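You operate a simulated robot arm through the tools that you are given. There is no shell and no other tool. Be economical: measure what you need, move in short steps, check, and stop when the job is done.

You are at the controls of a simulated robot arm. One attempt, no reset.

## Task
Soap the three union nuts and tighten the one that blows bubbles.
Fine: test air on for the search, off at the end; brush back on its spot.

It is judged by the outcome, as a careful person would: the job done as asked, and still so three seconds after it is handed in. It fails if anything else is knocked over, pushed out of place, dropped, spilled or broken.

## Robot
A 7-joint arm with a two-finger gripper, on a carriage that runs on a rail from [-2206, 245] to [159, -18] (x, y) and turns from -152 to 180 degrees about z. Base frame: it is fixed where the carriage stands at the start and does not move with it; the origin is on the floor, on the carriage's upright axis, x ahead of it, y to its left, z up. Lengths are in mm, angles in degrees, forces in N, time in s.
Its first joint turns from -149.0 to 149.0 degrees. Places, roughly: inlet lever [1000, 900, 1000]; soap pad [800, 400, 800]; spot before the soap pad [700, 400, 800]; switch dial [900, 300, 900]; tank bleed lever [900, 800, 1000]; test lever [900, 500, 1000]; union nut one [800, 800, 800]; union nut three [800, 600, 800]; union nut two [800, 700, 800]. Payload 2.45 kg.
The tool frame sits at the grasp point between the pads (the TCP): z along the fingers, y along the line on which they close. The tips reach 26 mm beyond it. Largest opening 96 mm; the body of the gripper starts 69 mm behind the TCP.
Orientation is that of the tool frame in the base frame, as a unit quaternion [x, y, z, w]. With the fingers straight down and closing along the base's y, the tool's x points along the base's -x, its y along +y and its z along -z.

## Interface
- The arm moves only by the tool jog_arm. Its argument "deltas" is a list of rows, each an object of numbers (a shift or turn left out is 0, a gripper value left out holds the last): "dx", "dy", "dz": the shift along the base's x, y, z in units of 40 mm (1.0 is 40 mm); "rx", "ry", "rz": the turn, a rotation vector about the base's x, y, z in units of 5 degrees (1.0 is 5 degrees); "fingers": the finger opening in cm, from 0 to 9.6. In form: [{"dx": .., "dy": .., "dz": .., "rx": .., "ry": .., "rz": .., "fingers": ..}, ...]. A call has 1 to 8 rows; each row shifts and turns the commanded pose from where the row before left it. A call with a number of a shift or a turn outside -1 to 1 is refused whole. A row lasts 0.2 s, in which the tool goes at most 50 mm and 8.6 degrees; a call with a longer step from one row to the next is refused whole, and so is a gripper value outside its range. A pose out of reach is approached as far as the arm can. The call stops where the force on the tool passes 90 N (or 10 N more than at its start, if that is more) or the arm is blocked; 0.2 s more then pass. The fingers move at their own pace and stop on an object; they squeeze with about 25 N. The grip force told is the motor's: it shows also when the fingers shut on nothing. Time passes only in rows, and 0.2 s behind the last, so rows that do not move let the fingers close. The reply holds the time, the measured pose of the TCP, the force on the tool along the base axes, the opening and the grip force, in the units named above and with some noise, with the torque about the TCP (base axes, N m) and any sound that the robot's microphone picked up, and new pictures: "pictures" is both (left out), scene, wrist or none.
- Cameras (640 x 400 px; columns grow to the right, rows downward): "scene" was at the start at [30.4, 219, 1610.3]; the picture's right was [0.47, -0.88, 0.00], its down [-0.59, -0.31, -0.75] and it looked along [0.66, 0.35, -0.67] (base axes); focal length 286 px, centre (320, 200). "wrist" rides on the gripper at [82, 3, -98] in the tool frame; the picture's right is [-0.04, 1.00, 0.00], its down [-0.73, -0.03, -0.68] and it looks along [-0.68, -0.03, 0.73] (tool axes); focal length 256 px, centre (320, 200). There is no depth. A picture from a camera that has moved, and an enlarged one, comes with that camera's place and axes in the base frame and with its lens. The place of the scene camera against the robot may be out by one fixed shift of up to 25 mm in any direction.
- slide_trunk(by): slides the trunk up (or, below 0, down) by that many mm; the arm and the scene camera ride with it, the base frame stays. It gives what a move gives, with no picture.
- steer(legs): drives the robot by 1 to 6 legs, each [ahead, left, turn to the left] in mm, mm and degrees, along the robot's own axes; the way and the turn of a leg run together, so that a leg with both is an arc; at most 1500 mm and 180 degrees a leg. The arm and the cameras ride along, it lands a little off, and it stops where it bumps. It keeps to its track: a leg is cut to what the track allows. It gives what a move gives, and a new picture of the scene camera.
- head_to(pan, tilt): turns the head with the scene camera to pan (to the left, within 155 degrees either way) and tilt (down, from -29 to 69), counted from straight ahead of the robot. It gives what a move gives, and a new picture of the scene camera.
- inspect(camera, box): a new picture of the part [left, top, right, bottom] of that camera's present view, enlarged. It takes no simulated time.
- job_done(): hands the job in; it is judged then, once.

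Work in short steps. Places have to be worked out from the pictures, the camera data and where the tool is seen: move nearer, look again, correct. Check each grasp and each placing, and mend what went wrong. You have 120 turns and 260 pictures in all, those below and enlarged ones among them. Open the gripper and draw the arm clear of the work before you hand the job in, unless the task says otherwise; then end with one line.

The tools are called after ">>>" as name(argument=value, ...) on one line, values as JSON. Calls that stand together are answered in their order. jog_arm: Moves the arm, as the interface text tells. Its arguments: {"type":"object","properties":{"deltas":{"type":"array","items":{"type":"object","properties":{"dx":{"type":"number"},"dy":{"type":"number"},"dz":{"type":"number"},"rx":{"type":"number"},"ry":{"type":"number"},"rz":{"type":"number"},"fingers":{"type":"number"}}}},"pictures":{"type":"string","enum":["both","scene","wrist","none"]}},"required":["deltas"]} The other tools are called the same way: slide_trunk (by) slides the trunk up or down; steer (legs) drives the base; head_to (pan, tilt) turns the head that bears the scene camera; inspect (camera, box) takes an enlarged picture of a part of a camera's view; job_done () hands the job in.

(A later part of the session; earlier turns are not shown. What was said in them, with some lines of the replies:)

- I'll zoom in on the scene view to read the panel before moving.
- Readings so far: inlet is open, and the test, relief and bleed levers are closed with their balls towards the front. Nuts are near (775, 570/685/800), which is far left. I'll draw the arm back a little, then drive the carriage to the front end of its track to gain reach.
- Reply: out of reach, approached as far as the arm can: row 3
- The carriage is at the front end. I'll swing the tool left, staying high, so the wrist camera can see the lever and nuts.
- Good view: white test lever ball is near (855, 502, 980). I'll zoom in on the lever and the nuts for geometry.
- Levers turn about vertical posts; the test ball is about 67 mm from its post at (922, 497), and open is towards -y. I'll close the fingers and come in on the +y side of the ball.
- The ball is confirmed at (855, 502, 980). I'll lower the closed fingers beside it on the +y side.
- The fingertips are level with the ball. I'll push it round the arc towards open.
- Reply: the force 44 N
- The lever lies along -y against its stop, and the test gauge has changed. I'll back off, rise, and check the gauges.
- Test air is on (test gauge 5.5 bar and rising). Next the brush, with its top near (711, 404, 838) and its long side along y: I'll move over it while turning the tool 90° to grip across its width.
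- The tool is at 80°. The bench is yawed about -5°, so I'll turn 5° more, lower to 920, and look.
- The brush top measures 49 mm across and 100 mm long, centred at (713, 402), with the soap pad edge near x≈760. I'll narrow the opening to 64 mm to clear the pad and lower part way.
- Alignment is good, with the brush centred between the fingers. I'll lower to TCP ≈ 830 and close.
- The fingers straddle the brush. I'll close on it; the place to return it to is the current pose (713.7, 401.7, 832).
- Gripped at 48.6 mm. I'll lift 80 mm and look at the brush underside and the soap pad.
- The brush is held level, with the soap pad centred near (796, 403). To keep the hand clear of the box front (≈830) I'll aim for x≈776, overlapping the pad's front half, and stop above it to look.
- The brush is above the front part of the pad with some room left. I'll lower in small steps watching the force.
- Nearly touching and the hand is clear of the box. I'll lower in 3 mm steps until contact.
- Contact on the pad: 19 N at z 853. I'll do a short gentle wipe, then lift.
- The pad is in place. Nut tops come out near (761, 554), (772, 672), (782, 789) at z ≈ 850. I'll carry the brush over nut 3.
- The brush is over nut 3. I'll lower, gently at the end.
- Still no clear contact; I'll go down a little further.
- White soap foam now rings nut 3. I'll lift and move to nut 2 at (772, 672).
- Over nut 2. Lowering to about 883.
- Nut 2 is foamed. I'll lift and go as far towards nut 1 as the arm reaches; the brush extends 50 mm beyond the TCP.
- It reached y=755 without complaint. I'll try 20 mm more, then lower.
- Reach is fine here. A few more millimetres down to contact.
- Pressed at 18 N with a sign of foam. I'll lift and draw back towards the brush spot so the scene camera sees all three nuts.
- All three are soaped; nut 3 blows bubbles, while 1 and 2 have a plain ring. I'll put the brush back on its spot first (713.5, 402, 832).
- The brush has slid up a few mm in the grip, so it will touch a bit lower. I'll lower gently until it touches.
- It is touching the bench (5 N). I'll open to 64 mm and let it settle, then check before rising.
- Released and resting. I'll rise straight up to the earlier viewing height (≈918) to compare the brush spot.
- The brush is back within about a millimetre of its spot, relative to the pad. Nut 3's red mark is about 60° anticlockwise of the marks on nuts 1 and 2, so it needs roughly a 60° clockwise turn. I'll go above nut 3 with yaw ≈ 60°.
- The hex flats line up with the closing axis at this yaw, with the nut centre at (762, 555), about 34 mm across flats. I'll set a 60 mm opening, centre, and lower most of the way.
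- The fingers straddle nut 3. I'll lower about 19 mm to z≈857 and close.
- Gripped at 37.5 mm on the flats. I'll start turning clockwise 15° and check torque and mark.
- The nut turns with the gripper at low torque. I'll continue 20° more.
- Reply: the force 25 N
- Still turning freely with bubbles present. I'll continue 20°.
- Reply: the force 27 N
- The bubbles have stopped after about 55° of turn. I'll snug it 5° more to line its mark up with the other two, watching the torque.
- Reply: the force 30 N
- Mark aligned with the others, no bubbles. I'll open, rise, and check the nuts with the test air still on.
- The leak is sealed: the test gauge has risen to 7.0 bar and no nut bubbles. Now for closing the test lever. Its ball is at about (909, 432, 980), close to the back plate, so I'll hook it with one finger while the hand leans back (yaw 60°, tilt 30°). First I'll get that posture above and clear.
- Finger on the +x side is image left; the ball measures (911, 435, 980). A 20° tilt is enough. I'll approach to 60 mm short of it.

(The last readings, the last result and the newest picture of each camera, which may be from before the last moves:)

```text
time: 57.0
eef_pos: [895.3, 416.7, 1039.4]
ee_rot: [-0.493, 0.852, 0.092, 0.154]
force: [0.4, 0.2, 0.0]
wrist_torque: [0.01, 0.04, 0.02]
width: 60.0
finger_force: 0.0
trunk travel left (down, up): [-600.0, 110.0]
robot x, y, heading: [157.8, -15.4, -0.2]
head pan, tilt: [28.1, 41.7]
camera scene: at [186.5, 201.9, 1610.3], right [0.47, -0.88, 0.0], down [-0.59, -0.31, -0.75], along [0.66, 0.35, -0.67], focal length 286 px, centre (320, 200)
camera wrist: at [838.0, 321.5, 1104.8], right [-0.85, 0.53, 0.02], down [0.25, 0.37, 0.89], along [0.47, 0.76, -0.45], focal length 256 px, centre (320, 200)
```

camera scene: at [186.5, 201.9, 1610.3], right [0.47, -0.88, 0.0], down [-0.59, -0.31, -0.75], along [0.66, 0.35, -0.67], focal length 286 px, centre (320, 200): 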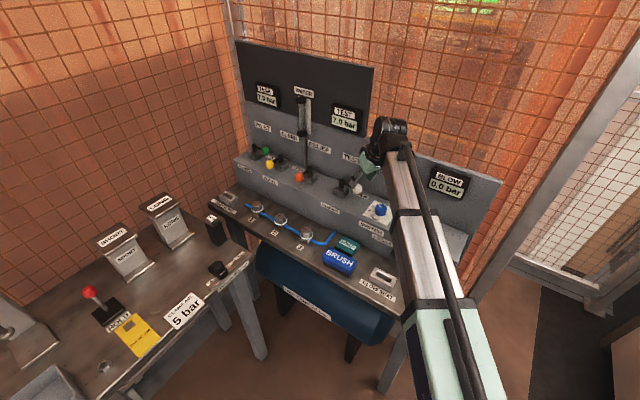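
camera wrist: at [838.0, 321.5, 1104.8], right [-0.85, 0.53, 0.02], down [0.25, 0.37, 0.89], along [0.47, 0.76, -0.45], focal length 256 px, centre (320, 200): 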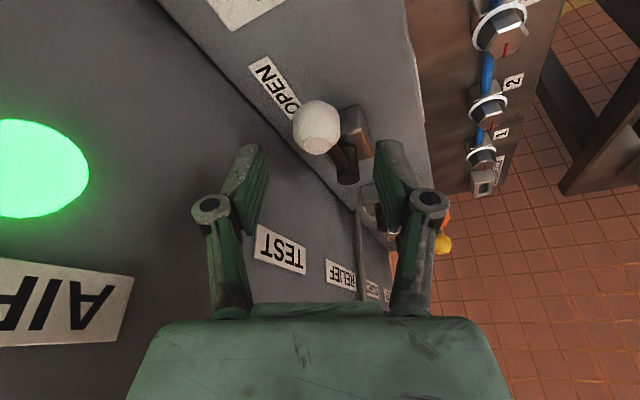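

The ball is centred between the fingers, both clear of the plate and block. I'll descend along the finger direction around the ball.

>>> jog_arm(deltas=[{"dx": 0.08, "dy": 0.16, "dz": -0.43}, {"dx": 0.08, "dy": 0.16, "dz": -0.43}, {"dx": 0.07, "dy": 0.15, "dz": -0.43}, {}])

>>> inspect(camera="scene", box=[310, 130, 430, 210])

```text
time: 58.0
eef_pos: [902.8, 434.3, 991.1]
ee_rot: [-0.493, 0.851, 0.093, 0.154]
force: [0.3, 0.0, -0.4]
wrist_torque: [-0.01, 0.01, 0.01]
width: 60.1
finger_force: 0.1
trunk travel left (down, up): [-600.0, 110.0]
robot x, y, heading: [151.9, -14.3, -0.3]
head pan, tilt: [28.1, 41.7]
camera scene: at [186.4, 201.8, 1610.3], right [0.47, -0.88, 0.0], down [-0.59, -0.31, -0.75], along [0.66, 0.35, -0.67], focal length 286 px, centre (320, 200)
camera wrist: at [845.8, 339.4, 1054.1], right [-0.85, 0.53, 0.02], down [0.25, 0.37, 0.89], along [0.47, 0.76, -0.45], focal length 256 px, centre (320, 200)
```

scene: 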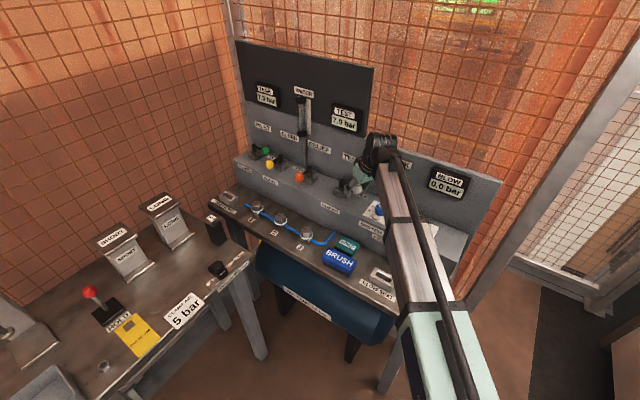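
wrist: 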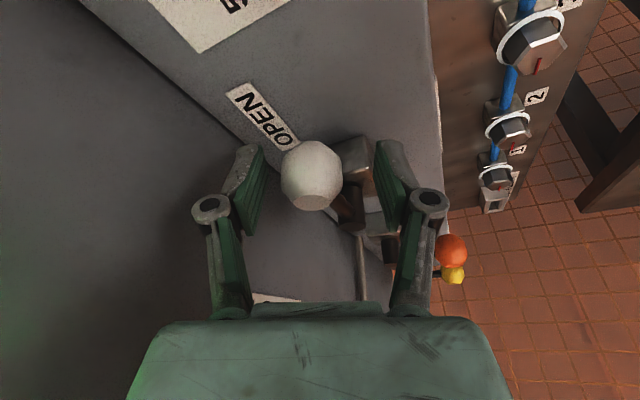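

```text
5.00 times, centred on (370, 170) of scene
camera zoom: at [186.4, 201.8, 1610.3], right [0.47, -0.88, 0.0], down [-0.59, -0.31, -0.75], along [0.66, 0.35, -0.67], focal length 1432 px, centre (70, 350)
```

zoom: 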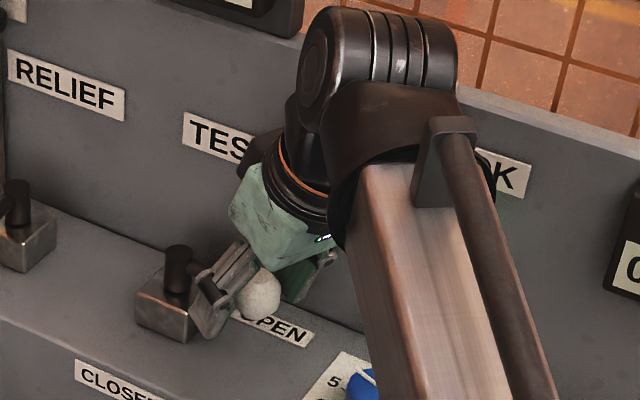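

The ball sits between the fingers. I'll pull it round towards the front; the +x finger hooks it.

>>> jog_arm(deltas=[{"dx": -0.18, "dy": 0.1}, {"dx": -0.32, "dy": 0.08}, {"dx": -0.32, "dy": 0.12}, {"dx": -0.24, "dy": 0.22}, {"dx": -0.24, "dy": 0.23}, {}])

>>> inspect(camera="scene", box=[300, 90, 420, 210])

```text
time: 59.4
eef_pos: [851.4, 467.4, 990.9]
ee_rot: [-0.493, 0.851, 0.092, 0.154]
force: [1.3, -0.4, 0.1]
wrist_torque: [0.03, 0.0, 0.0]
width: 60.8
finger_force: 0.4
trunk travel left (down, up): [-600.0, 110.0]
robot x, y, heading: [157.6, -19.1, 0.2]
head pan, tilt: [28.1, 41.7]
camera scene: at [186.3, 201.7, 1610.3], right [0.47, -0.88, 0.0], down [-0.59, -0.31, -0.75], along [0.66, 0.35, -0.67], focal length 286 px, centre (320, 200)
camera wrist: at [794.0, 372.4, 1055.0], right [-0.85, 0.53, 0.02], down [0.25, 0.37, 0.89], along [0.47, 0.76, -0.45], focal length 256 px, centre (320, 200)
```

scene: 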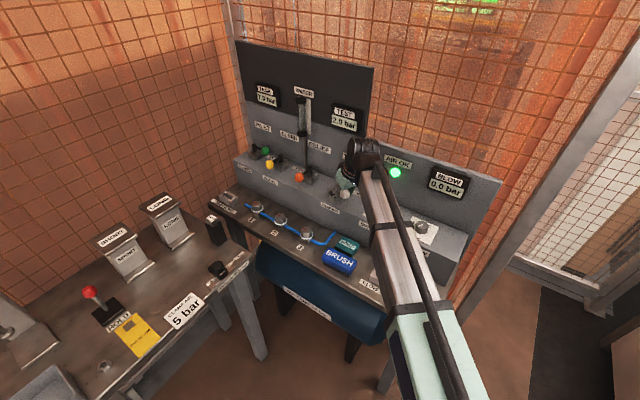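
wrist: 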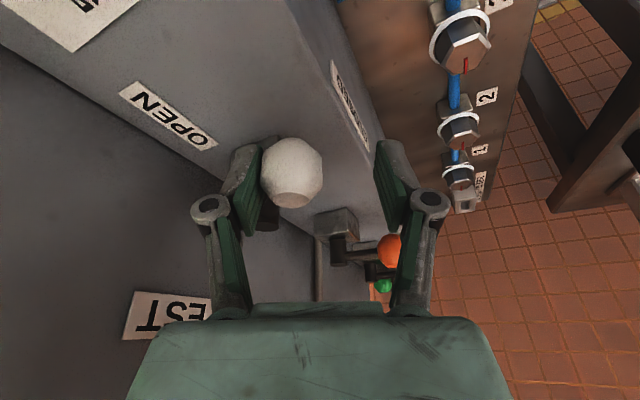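

```text
3.33 times, centred on (360, 150) of scene
camera zoom: at [186.3, 201.7, 1610.3], right [0.47, -0.88, 0.0], down [-0.59, -0.31, -0.75], along [0.66, 0.35, -0.67], focal length 954 px, centre (187, 367)
```

zoom: 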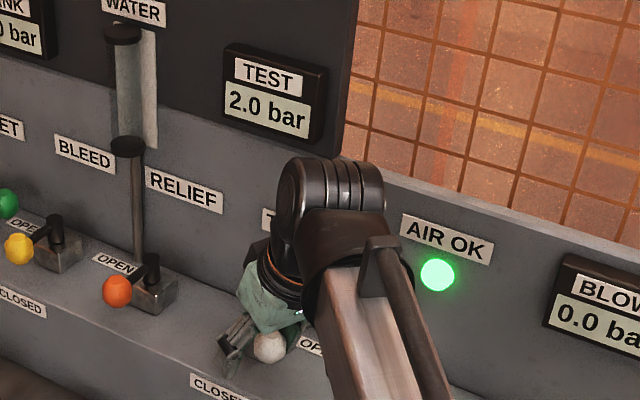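

The lever is at about 38° from closed and the test pressure is venting. I'll keep pulling along the arc while turning the hand 30° so the finger stays behind the ball.

>>> jog_arm(deltas=[{"dx": -0.058, "dy": 0.187, "rz": -1}, {"dx": -0.058, "dy": 0.187, "rz": -1}, {"dx": -0.058, "dy": 0.187, "rz": -1}, {"dx": 0.01, "dy": 0.22, "rz": -1}, {"dx": 0.01, "dy": 0.22, "rz": -1}, {"dx": 0.01, "dy": 0.22, "rz": -1}, {}])

>>> inspect(camera="scene", box=[300, 90, 420, 210])

```text
time: 61.0
eef_pos: [846.1, 515.1, 991.3]
ee_rot: [-0.254, 0.951, 0.048, 0.172]
force: [-2.8, -8.5, -5.7]
wrist_torque: [0.05, 0.2, -0.3]
width: 63.3
finger_force: 2.3
trunk travel left (down, up): [-600.0, 110.0]
robot x, y, heading: [154.0, -18.0, -0.1]
head pan, tilt: [28.1, 41.7]
camera scene: at [186.7, 201.1, 1610.3], right [0.47, -0.88, 0.0], down [-0.59, -0.31, -0.75], along [0.66, 0.35, -0.67], focal length 286 px, centre (320, 200)
camera wrist: at [749.0, 461.7, 1055.1], right [-0.47, 0.88, 0.02], down [0.41, 0.2, 0.89], along [0.79, 0.42, -0.45], focal length 256 px, centre (320, 200)
```

scene: 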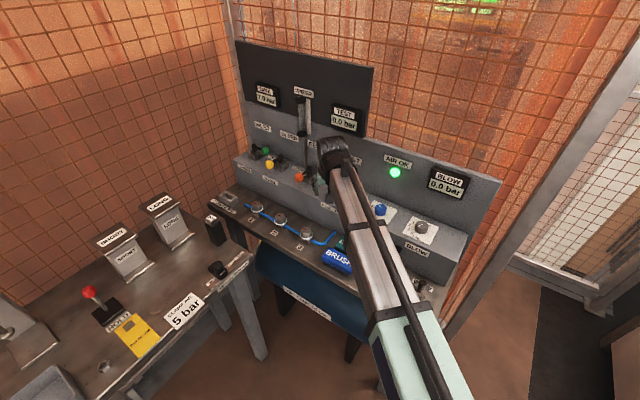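
wrist: 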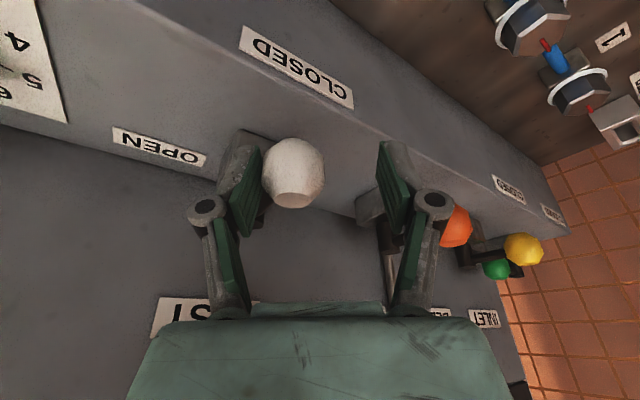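

```text
3.33 times, centred on (360, 150) of scene
camera zoom: at [186.7, 201.1, 1610.3], right [0.47, -0.88, 0.0], down [-0.59, -0.31, -0.75], along [0.66, 0.35, -0.67], focal length 954 px, centre (187, 367)
```

zoom: 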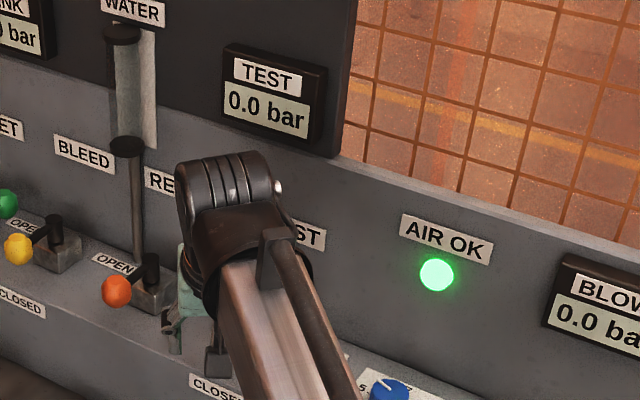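

Test gauge is at 0.0 bar and the ball is back at its closed spot (857, 503). I'll ease off the ball, draw out along the fingers and check.

>>> jog_arm(deltas=[{"dy": 0.08}, {"dx": 0.08, "dy": -0.22}, {"dx": -0.27, "dy": -0.15, "dz": 0.85}, {"dx": -0.27, "dy": -0.15, "dz": 0.85}, {"dx": -0.27, "dy": -0.15, "dz": 0.85}, {"dx": -0.5, "dz": 0.8}, {}])

>>> inspect(camera="wrist", box=[160, 0, 560, 250])

```text
time: 62.6
eef_pos: [797.4, 493.1, 1125.2]
ee_rot: [-0.255, 0.95, 0.049, 0.172]
force: [-0.3, -1.6, 0.4]
wrist_torque: [0.02, 0.0, -0.01]
width: 60.2
finger_force: 0.0
trunk travel left (down, up): [-600.0, 110.0]
robot x, y, heading: [157.0, -17.9, -0.2]
head pan, tilt: [28.1, 41.7]
camera scene: at [186.1, 201.6, 1610.3], right [0.47, -0.88, 0.0], down [-0.59, -0.31, -0.75], along [0.66, 0.35, -0.67], focal length 286 px, centre (320, 200)
camera wrist: at [699.8, 438.6, 1190.1], right [-0.47, 0.88, 0.02], down [0.4, 0.2, 0.89], along [0.79, 0.43, -0.45], focal length 256 px, centre (320, 200)
```

scene: 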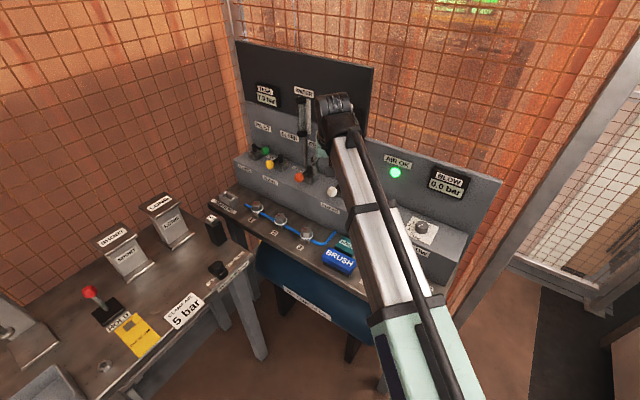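
wrist: 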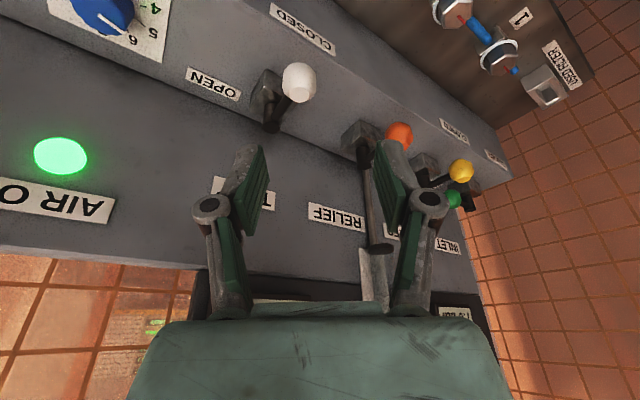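

```text
1.60 times, centred on (360, 125) of wrist
camera zoom: at [699.8, 438.6, 1190.1], right [-0.47, 0.88, 0.02], down [0.4, 0.2, 0.89], along [0.79, 0.43, -0.45], focal length 410 px, centre (256, 320)
```

zoom: 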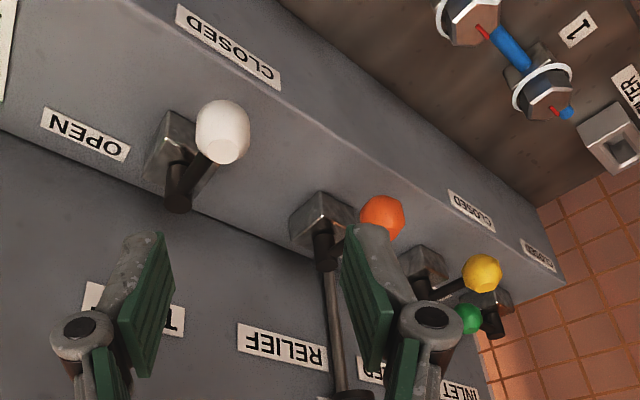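

The test lever is parallel with the other closed levers. I'll draw the arm back clear and do a last check of the bench.

>>> jog_arm(deltas=[{"dx": -0.7, "dy": -0.8, "dz": 0.4}, {"dx": -0.7, "dy": -0.8, "dz": 0.4}, {"dx": -0.3, "dy": -1}, {"dy": -1}, {"dy": -1}, {"dy": -1, "fingers": 9}, {"dy": -1}, {}], pictures="scene")

>>> inspect(camera="scene", box=[210, 70, 410, 210])

>>> inspect(camera="scene", box=[220, 180, 400, 290])

```text
time: 64.4
eef_pos: [731.2, 228.9, 1158.7]
ee_rot: [-0.256, 0.95, 0.049, 0.172]
force: [0.1, -0.6, -0.2]
wrist_torque: [0.03, 0.01, -0.01]
width: 90.0
finger_force: 0.0
trunk travel left (down, up): [-600.0, 110.0]
robot x, y, heading: [159.3, -15.4, -0.1]
head pan, tilt: [28.1, 41.7]
camera scene: at [186.3, 201.2, 1610.3], right [0.47, -0.88, 0.0], down [-0.59, -0.31, -0.75], along [0.66, 0.35, -0.67], focal length 286 px, centre (320, 200)
```

scene: 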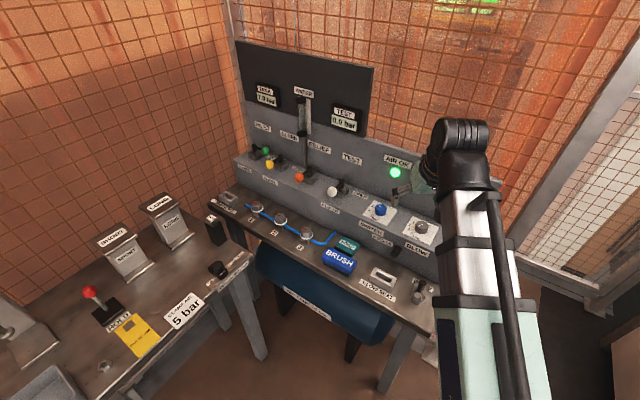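

```text
2.86 times, centred on (310, 140) of scene
camera zoom: at [186.3, 201.2, 1610.3], right [0.47, -0.88, 0.0], down [-0.59, -0.31, -0.75], along [0.66, 0.35, -0.67], focal length 818 px, centre (349, 371)
```

zoom: 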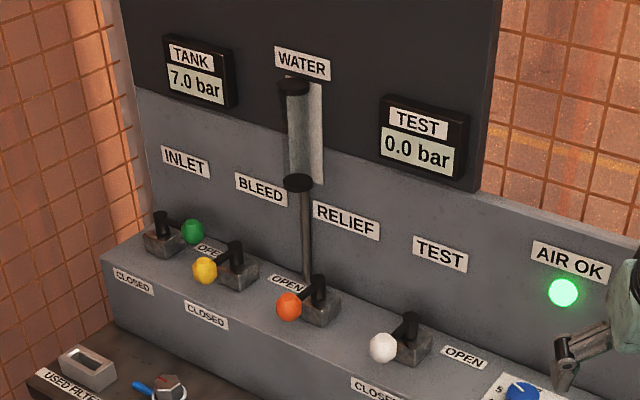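

```text
3.56 times, centred on (310, 235) of scene
camera zoom: at [186.3, 201.2, 1610.3], right [0.47, -0.88, 0.0], down [-0.59, -0.31, -0.75], along [0.66, 0.35, -0.67], focal length 1018 px, centre (356, 76)
```

zoom: 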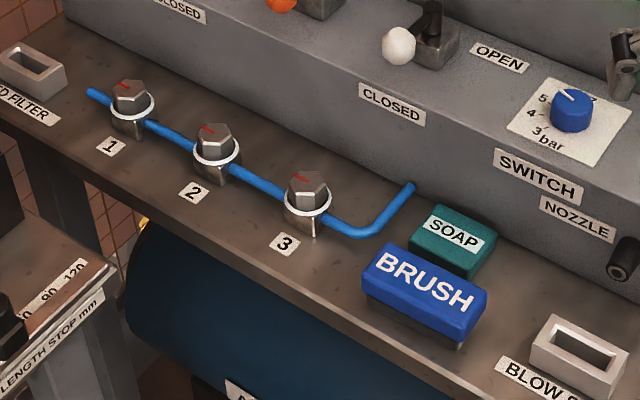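

The bench is in order: test lever closed at 0.0 bar, all three nuts soaped with no bubbles, nut 3's mark aligned, and the brush on its spot beside the pad. The arm is clear with the gripper open, so I'm handing in.

>>> job_done()

```text
The job is handed in.
```

I soaped all three union nuts with the test air on, and nut 3 blew bubbles. I turned it about 60° clockwise until the bubbles stopped and the test gauge held 7.0 bar; then I shut the test air off (gauge 0.0 bar) and put the brush back on its spot.
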